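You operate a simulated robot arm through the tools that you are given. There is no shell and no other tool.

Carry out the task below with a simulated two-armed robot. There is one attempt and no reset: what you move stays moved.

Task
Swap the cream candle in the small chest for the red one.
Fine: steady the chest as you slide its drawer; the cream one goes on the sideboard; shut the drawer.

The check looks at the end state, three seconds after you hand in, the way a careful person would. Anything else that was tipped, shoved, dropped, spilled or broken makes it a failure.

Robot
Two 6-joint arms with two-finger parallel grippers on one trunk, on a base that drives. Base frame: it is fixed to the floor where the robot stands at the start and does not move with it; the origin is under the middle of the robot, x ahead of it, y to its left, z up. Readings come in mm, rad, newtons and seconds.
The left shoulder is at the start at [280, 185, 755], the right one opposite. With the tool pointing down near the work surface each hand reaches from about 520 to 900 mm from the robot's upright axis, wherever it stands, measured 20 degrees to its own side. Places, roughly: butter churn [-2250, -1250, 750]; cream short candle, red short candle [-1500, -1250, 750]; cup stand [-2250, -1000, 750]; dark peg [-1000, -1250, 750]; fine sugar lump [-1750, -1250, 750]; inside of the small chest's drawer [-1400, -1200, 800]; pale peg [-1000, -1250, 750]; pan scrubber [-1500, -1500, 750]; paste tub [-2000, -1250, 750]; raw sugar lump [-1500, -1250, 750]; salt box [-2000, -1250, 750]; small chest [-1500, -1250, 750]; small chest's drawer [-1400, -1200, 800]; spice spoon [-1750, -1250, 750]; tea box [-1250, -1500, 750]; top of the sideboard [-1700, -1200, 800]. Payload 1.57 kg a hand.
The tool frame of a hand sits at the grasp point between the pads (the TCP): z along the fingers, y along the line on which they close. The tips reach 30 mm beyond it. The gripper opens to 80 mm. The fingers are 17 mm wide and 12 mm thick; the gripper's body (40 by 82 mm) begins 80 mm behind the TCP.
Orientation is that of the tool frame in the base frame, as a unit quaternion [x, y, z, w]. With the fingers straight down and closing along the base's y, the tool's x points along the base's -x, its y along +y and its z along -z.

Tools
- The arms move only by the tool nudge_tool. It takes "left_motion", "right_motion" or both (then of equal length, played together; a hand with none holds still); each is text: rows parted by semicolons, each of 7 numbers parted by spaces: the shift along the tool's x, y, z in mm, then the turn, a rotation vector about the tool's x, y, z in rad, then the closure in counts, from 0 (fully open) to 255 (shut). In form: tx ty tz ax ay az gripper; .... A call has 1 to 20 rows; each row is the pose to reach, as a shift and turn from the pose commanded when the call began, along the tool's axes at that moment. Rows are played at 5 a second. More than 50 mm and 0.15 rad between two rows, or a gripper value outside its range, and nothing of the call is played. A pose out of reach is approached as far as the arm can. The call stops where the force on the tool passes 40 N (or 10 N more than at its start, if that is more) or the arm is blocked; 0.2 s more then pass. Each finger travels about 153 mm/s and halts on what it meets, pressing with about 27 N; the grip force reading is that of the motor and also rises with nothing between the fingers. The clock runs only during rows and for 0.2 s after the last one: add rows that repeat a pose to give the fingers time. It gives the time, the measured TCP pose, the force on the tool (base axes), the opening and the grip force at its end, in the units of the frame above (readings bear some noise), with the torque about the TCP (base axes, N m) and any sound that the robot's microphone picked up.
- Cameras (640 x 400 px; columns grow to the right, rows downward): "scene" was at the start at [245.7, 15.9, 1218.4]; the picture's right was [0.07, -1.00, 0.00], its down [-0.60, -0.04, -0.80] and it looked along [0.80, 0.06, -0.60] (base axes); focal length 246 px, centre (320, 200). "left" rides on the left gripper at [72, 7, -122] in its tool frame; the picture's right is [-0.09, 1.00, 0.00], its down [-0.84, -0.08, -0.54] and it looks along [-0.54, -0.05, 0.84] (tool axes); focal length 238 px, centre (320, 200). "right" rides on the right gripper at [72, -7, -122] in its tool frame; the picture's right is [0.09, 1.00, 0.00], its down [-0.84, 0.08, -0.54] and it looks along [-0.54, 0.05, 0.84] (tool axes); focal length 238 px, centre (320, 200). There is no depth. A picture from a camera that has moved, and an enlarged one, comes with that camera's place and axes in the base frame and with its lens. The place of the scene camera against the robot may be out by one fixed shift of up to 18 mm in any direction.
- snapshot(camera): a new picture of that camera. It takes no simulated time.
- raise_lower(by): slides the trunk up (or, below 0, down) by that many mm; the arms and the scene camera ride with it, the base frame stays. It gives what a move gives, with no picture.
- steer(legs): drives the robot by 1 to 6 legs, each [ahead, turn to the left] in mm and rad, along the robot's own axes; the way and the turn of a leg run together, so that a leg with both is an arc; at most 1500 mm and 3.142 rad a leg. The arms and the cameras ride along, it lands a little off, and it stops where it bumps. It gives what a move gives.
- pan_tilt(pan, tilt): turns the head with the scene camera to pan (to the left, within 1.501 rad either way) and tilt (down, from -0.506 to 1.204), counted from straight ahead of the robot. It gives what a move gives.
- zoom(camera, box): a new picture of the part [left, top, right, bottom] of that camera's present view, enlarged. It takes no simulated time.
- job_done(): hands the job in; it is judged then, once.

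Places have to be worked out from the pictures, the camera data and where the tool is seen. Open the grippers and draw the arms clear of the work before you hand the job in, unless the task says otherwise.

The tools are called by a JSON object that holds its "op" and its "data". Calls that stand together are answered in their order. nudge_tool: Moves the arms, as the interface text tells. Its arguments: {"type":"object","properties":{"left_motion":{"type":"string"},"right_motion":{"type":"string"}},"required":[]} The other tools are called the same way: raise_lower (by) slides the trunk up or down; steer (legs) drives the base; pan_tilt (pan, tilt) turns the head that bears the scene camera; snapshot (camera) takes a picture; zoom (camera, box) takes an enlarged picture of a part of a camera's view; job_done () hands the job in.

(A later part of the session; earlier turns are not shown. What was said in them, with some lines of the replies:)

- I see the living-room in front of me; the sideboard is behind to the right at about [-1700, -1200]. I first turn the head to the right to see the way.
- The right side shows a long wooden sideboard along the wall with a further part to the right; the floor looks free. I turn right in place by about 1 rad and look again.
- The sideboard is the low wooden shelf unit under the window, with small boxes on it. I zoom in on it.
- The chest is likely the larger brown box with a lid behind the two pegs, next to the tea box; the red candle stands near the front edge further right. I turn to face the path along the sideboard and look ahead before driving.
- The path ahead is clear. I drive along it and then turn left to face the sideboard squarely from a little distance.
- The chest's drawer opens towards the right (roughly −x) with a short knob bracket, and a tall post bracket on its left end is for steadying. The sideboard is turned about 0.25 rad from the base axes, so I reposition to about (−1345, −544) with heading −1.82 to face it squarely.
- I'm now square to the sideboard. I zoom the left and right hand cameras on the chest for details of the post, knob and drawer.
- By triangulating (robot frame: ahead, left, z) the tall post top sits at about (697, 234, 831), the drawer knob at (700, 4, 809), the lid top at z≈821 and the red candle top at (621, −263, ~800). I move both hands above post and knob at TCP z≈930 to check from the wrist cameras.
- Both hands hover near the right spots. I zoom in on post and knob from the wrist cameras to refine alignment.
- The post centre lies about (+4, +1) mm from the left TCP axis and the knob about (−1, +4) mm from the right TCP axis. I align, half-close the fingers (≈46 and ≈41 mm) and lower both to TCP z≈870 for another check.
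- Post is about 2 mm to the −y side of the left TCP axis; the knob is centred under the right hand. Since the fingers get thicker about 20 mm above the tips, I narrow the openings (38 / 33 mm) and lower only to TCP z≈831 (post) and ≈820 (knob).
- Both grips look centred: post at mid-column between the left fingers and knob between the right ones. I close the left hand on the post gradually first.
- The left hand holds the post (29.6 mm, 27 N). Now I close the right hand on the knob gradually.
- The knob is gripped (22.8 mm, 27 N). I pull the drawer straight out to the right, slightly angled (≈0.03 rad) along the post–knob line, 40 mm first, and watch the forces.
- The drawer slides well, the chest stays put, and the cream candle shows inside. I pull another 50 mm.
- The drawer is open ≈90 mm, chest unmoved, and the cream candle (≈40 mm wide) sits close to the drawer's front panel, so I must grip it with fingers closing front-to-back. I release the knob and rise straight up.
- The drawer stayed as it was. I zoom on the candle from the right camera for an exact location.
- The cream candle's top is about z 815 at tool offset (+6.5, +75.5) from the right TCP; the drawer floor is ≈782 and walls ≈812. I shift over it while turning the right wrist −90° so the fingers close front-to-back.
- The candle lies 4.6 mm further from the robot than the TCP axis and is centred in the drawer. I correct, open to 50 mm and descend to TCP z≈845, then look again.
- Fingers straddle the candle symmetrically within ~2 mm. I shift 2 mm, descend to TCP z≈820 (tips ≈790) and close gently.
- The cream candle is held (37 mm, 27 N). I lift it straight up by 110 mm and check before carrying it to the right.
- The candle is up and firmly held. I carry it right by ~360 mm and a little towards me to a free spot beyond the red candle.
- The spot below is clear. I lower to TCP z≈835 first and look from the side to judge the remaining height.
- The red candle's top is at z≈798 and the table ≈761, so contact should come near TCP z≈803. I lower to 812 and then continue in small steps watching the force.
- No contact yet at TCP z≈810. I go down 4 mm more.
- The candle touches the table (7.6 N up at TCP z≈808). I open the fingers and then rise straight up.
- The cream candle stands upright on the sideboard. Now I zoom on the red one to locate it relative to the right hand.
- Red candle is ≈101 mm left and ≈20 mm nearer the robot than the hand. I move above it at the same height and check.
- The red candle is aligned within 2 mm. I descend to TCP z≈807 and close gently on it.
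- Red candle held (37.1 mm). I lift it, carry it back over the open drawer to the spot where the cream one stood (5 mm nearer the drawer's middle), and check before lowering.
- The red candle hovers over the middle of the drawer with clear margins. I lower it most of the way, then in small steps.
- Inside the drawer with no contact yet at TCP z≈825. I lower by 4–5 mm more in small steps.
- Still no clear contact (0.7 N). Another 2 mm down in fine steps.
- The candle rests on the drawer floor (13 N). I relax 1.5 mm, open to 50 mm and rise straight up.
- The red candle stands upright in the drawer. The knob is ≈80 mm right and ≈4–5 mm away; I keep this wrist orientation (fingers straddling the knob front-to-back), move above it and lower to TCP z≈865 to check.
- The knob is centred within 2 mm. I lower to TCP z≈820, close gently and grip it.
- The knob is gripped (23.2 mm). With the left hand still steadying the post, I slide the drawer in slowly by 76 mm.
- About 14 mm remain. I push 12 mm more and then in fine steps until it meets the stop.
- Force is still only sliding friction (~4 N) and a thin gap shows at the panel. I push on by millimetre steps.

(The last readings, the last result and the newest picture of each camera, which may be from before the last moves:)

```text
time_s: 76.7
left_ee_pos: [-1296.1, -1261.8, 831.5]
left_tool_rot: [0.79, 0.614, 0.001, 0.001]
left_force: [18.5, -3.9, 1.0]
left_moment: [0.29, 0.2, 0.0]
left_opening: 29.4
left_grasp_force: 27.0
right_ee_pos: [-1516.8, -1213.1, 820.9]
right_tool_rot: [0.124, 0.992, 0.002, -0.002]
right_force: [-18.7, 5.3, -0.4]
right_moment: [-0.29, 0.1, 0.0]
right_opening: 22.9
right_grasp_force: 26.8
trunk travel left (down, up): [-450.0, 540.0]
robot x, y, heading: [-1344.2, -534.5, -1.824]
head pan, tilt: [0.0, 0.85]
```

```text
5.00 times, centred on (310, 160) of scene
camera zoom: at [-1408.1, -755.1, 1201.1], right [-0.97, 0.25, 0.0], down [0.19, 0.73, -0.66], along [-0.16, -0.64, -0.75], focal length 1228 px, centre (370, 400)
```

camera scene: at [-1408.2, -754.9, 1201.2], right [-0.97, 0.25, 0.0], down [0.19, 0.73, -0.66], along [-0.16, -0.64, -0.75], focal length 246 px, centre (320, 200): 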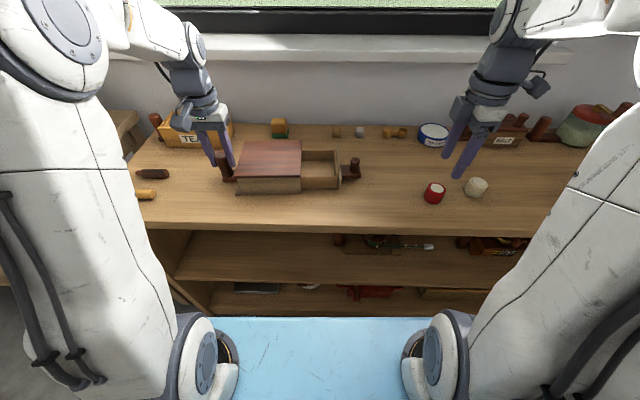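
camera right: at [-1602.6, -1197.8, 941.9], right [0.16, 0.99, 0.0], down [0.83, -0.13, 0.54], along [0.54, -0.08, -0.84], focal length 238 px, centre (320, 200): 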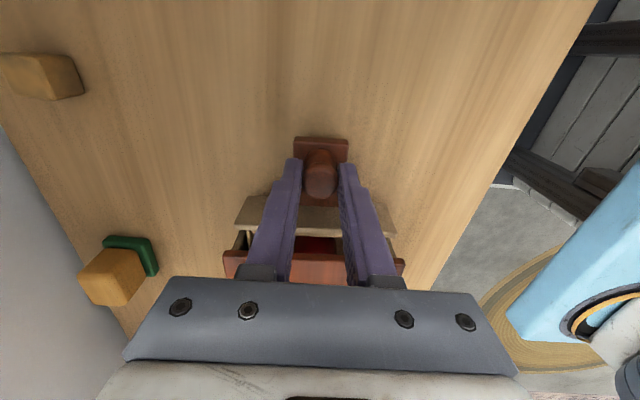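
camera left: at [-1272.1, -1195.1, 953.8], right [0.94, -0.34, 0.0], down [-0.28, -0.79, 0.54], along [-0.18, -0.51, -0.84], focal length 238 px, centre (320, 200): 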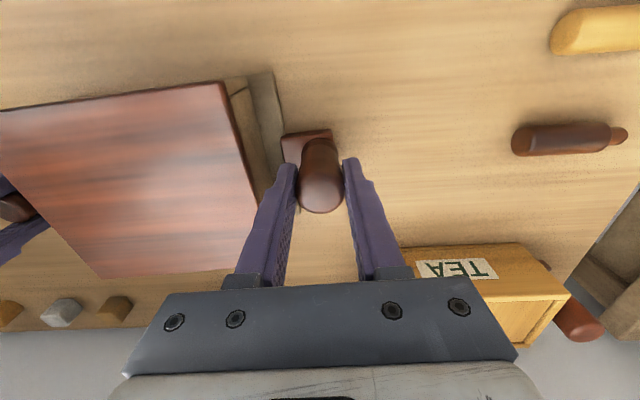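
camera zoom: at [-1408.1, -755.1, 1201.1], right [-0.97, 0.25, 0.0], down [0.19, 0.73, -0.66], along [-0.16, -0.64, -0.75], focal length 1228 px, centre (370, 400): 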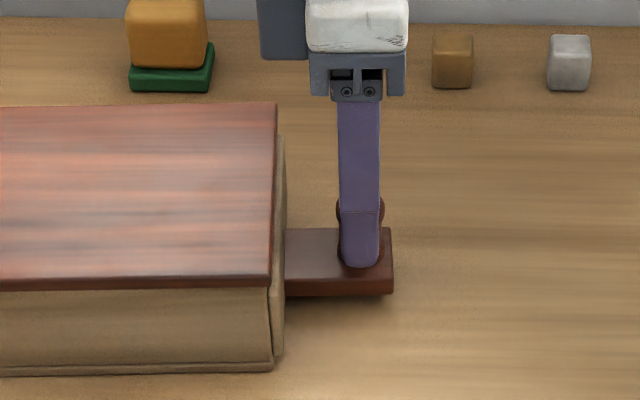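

The force rises to 18.7 N on both hands: the drawer is against its stop and shut. I release the knob and lift the right hand straight up.

{"op": "nudge_tool", "data": {"left_motion": "0 0 0 0 0 0 255; 0 0 0 0 0 0 255; 0 0 0 0 0 0 255; 0 0 0 0 0 0 255; 0 0 0 0 0 0 255; 0 0 0 0 0 0 255; 0 0 0 0 0 0 255; 0 0 0 0 0 0 255; 0 0 0 0 0 0 255", "right_motion": "-2 0 0 0 0 0 255; -2 0 0 0 0 0 160; -2 0 0 0 0 0 115; -2 0 0 0 0 0 115; -2 0 -12 0 0 0 115; -2 0 -40 0 0 0 115; -2 0 -75 0 0 0 115; -2 0 -110 0 0 0 115; -2 0 -110 0 0 0 115"}}

{"op": "snapshot", "data": {"camera": "right"}}

{"op": "zoom", "data": {"camera": "scene", "box": [220, 110, 340, 200]}}

```text
time_s: 78.7
left_ee_pos: [-1296.1, -1261.5, 832.2]
left_tool_rot: [0.79, 0.613, 0.0, 0.001]
left_force: [-1.0, 1.1, 0.3]
left_moment: [0.15, 0.52, -0.01]
left_opening: 29.4
left_grasp_force: 27.4
right_ee_pos: [-1514.2, -1209.4, 930.9]
right_tool_rot: [0.124, 0.992, 0.0, 0.0]
right_force: [-0.1, -0.3, -0.1]
right_moment: [0.03, 0.01, 0.02]
right_opening: 43.5
right_grasp_force: 0.1
trunk travel left (down, up): [-450.0, 540.0]
robot x, y, heading: [-1349.2, -535.7, -1.821]
head pan, tilt: [0.0, 0.85]
```

```text
taken
camera right: at [-1585.8, -1198.2, 1051.6], right [0.16, 0.99, 0.0], down [0.83, -0.13, 0.54], along [0.54, -0.08, -0.84], focal length 238 px, centre (320, 200)
```

right: 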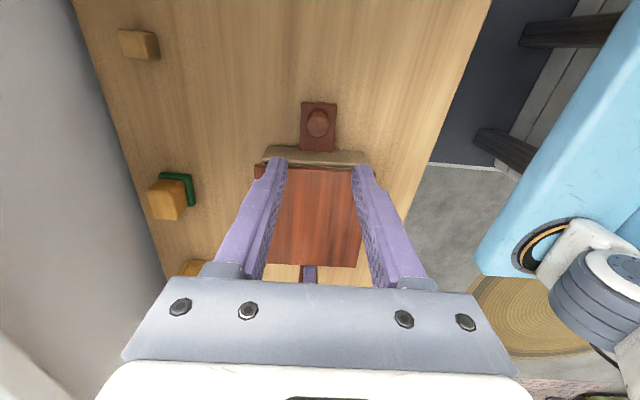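

```text
4.44 times, centred on (280, 155) of scene
camera zoom: at [-1408.2, -754.9, 1201.2], right [-0.97, 0.25, 0.0], down [0.19, 0.73, -0.66], along [-0.16, -0.64, -0.75], focal length 1092 px, centre (498, 400)
```

zoom: 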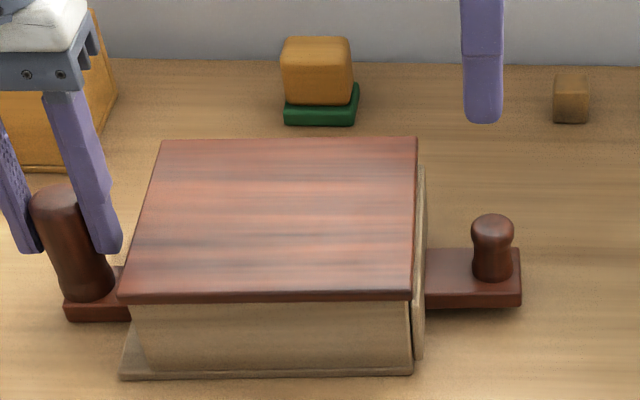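

The right hand is clear and the drawer looks shut as at the start. I zoom on the panel joint to make sure before releasing the post.

{"op": "zoom", "data": {"camera": "scene", "box": [285, 130, 335, 205]}}

{"op": "zoom", "data": {"camera": "right", "box": [250, 90, 390, 190]}}

```text
5.33 times, centred on (310, 168) of scene
camera zoom: at [-1408.2, -754.9, 1201.2], right [-0.97, 0.25, 0.0], down [0.19, 0.73, -0.66], along [-0.16, -0.64, -0.75], focal length 1310 px, centre (373, 373)
```

zoom: 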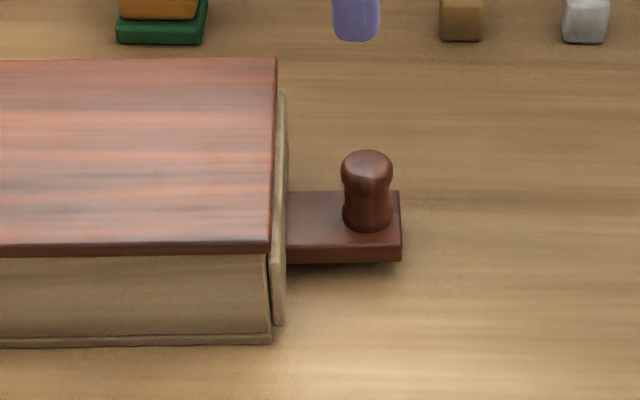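

```text
4.00 times, centred on (320, 140) of right
camera zoom: at [-1585.8, -1198.2, 1051.6], right [0.16, 0.99, 0.0], down [0.83, -0.13, 0.54], along [0.54, -0.08, -0.84], focal length 953 px, centre (320, 440)
```

zoom: 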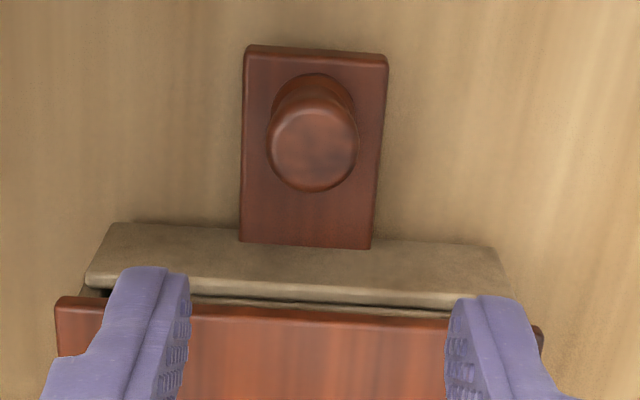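

The panel sits flush on the chest. Now I open the left hand to 38 mm (staying clear of the lid) and lift it straight up, with the right hand still.

{"op": "nudge_tool", "data": {"left_motion": "0 0 0 0 0 0 160; 0 0 0 0 0 0 150; 0 0 0 0 0 0 140; 0 0 0 0 0 0 134; 0 0 0 0 0 0 134; 0 0 -12 0 0 0 134; 0 0 -35 0 0 0 134; 0 0 -70 0 0 0 134; 0 0 -110 0 0 0 134; 0 0 -110 0 0 0 134"}}

{"op": "snapshot", "data": {"camera": "left"}}

{"op": "snapshot", "data": {"camera": "scene"}}

```text
time_s: 80.9
left_ee_pos: [-1296.3, -1258.5, 942.3]
left_tool_rot: [0.789, 0.614, 0.001, 0.001]
left_force: [0.1, 0.7, -0.5]
left_moment: [0.0, 0.01, 0.0]
left_opening: 38.0
left_grasp_force: 0.0
right_ee_pos: [-1514.9, -1209.8, 930.3]
right_tool_rot: [0.124, 0.992, 0.001, 0.001]
right_force: [0.2, -0.2, -0.1]
right_moment: [0.02, 0.05, -0.01]
right_opening: 43.9
right_grasp_force: 0.1
trunk travel left (down, up): [-450.0, 540.0]
robot x, y, heading: [-1347.3, -535.1, -1.819]
head pan, tilt: [0.0, 0.85]
```

```text
taken
camera left: at [-1271.6, -1193.0, 1063.8], right [0.94, -0.34, 0.0], down [-0.28, -0.79, 0.54], along [-0.18, -0.51, -0.84], focal length 238 px, centre (320, 200)
```

left: 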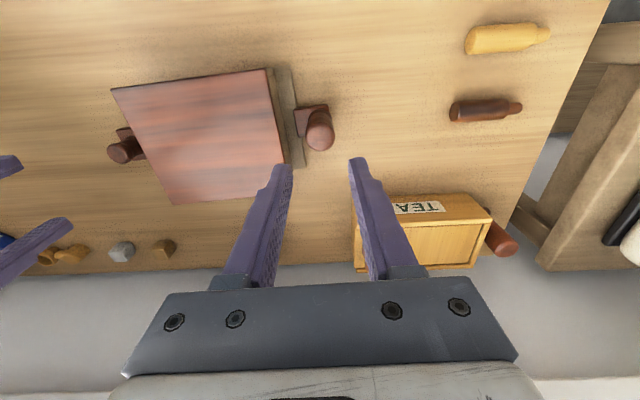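

```text
taken
camera scene: at [-1408.1, -755.0, 1201.2], right [-0.97, 0.25, 0.0], down [0.19, 0.73, -0.66], along [-0.16, -0.64, -0.75], focal length 246 px, centre (320, 200)
```

scene: 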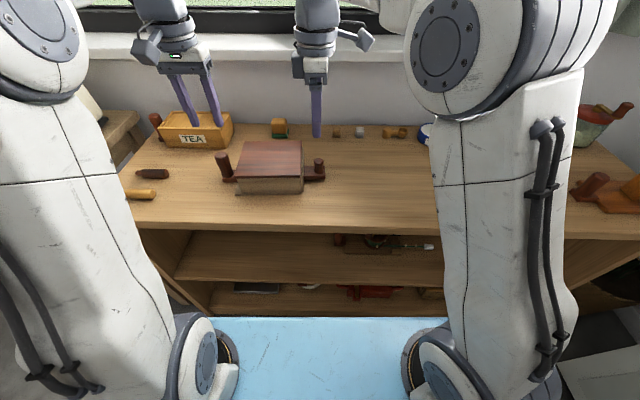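

Both hands are free. I draw both arms up and back, away from the work, and open the grippers fully.

{"op": "nudge_tool", "data": {"left_motion": "0 0 -40 0 0 0 134; 0 0 -75 0 0 0 134; 25 6 -100 0 0 0 100; 50 12 -110 0 0 0 50; 75 18 -110 0 0 0 0; 100 24 -110 0 0 0 0; 125 30 -110 0 0 0 0; 150 36 -110 0 0 0 0; 150 36 -110 0 0 0 0; 150 36 -110 0 0 0 0", "right_motion": "0 0 -40 0 0 0 115; 20 15 -65 0 0 0 115; 55 35 -65 0 0 0 100; 90 55 -65 0 0 0 50; 125 75 -65 0 0 0 0; 160 95 -65 0 0 0 0; 195 115 -65 0 0 0 0; 230 135 -65 0 0 0 0; 260 150 -65 0 0 0 0; 260 150 -65 0 0 0 0"}}

{"op": "snapshot", "data": {"camera": "scene"}}

{"op": "snapshot", "data": {"camera": "left"}}

{"op": "snapshot", "data": {"camera": "right"}}

```text
time_s: 83.1
left_ee_pos: [-1221.7, -1124.4, 1051.3]
left_tool_rot: [0.79, 0.614, 0.001, 0.002]
left_force: [0.0, -0.4, -0.1]
left_moment: [-0.03, 0.03, 0.0]
left_opening: 80.1
left_grasp_force: 0.0
right_ee_pos: [-1727.9, -1000.5, 995.4]
right_tool_rot: [0.124, 0.992, 0.0, -0.001]
right_force: [-0.2, 0.2, -0.7]
right_moment: [0.01, 0.01, -0.02]
right_opening: 79.8
right_grasp_force: 0.0
trunk travel left (down, up): [-450.0, 540.0]
robot x, y, heading: [-1349.5, -536.8, -1.817]
head pan, tilt: [0.0, 0.85]
```

```text
taken
camera scene: at [-1408.1, -754.9, 1201.2], right [-0.97, 0.25, 0.0], down [0.19, 0.73, -0.66], along [-0.16, -0.64, -0.75], focal length 246 px, centre (320, 200)
```

scene: 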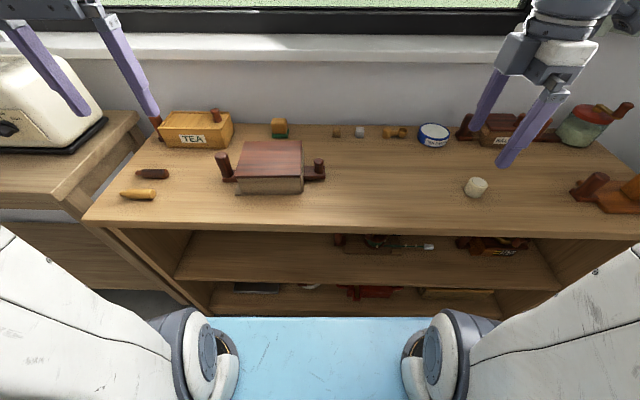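

```text
taken
camera left: at [-1198.7, -1058.0, 1173.1], right [0.94, -0.34, 0.0], down [-0.28, -0.79, 0.54], along [-0.18, -0.51, -0.84], focal length 238 px, centre (320, 200)
```

left: 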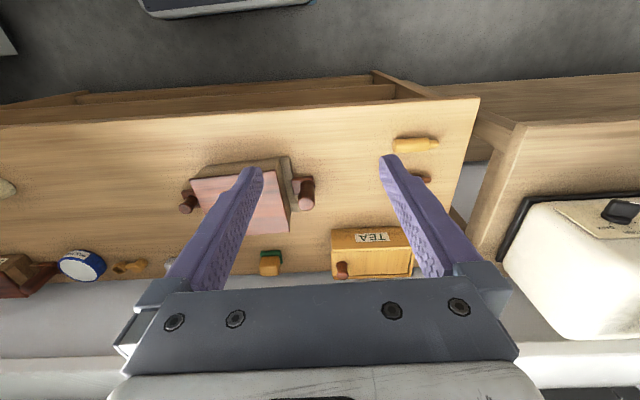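

```text
taken
camera right: at [-1800.0, -989.1, 1116.3], right [0.16, 0.99, 0.0], down [0.83, -0.13, 0.54], along [0.54, -0.08, -0.84], focal length 238 px, centre (320, 200)
```

right: 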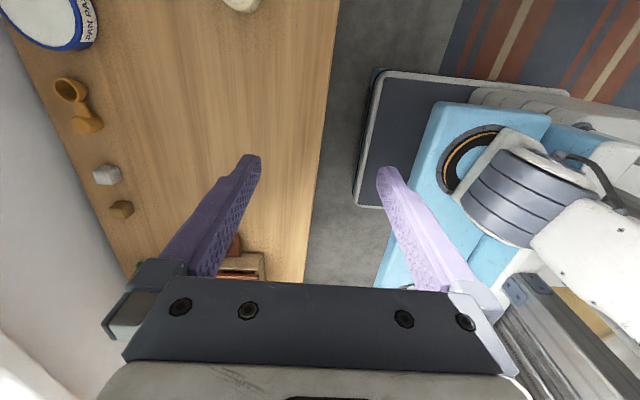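

Everything else looks untouched. I take the same enlarged scene view as at the beginning to compare chest and drawer.

{"op": "zoom", "data": {"camera": "scene", "box": [200, 110, 360, 210]}}

{"op": "zoom", "data": {"camera": "scene", "box": [400, 110, 560, 210]}}

```text
4.00 times, centred on (280, 160) of scene
camera zoom: at [-1408.1, -754.9, 1201.2], right [-0.97, 0.25, 0.0], down [0.19, 0.73, -0.66], along [-0.16, -0.64, -0.75], focal length 982 px, centre (480, 360)
```

zoom: 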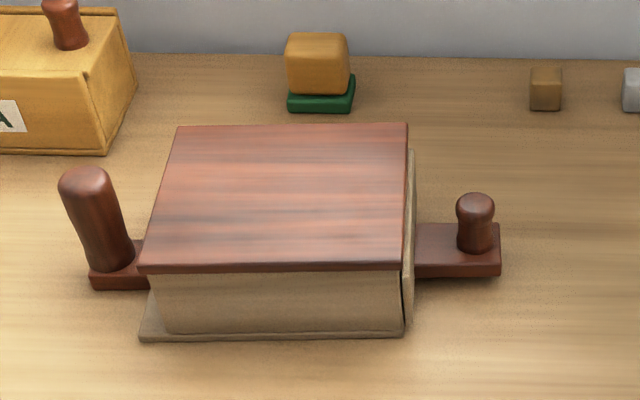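

```text
4.00 times, centred on (480, 160) of scene
camera zoom: at [-1408.1, -754.9, 1201.2], right [-0.97, 0.25, 0.0], down [0.19, 0.73, -0.66], along [-0.16, -0.64, -0.75], focal length 982 px, centre (-320, 360)
```

zoom: 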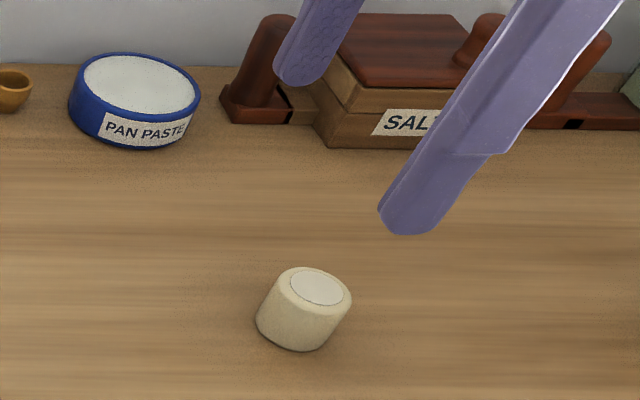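

The chest is within about 2 mm of its starting place and the drawer is shut as it was. The red candle is inside, the cream one stands upright on the sideboard, and both grippers are open and clear. I hand in the job.

{"op": "job_done", "data": {}}

```text
The job is handed in.
```

I swapped the candles. The red one now stands in the small chest's drawer and the cream one stands upright on the sideboard, about 100 mm to the right of where the red one was.

- **Drawer:** I held the chest by its post while sliding the drawer both ways. I pushed it in until it met its stop, and the closing view matches the starting one.
- **Chest:** it ended about 2 mm to the right of where it started.
- **Everything else:** in the final pictures, nothing else looks moved, tipped or dropped. Both grippers are open and the arms are drawn clear.

The job is handed in; I have not seen the check's result.
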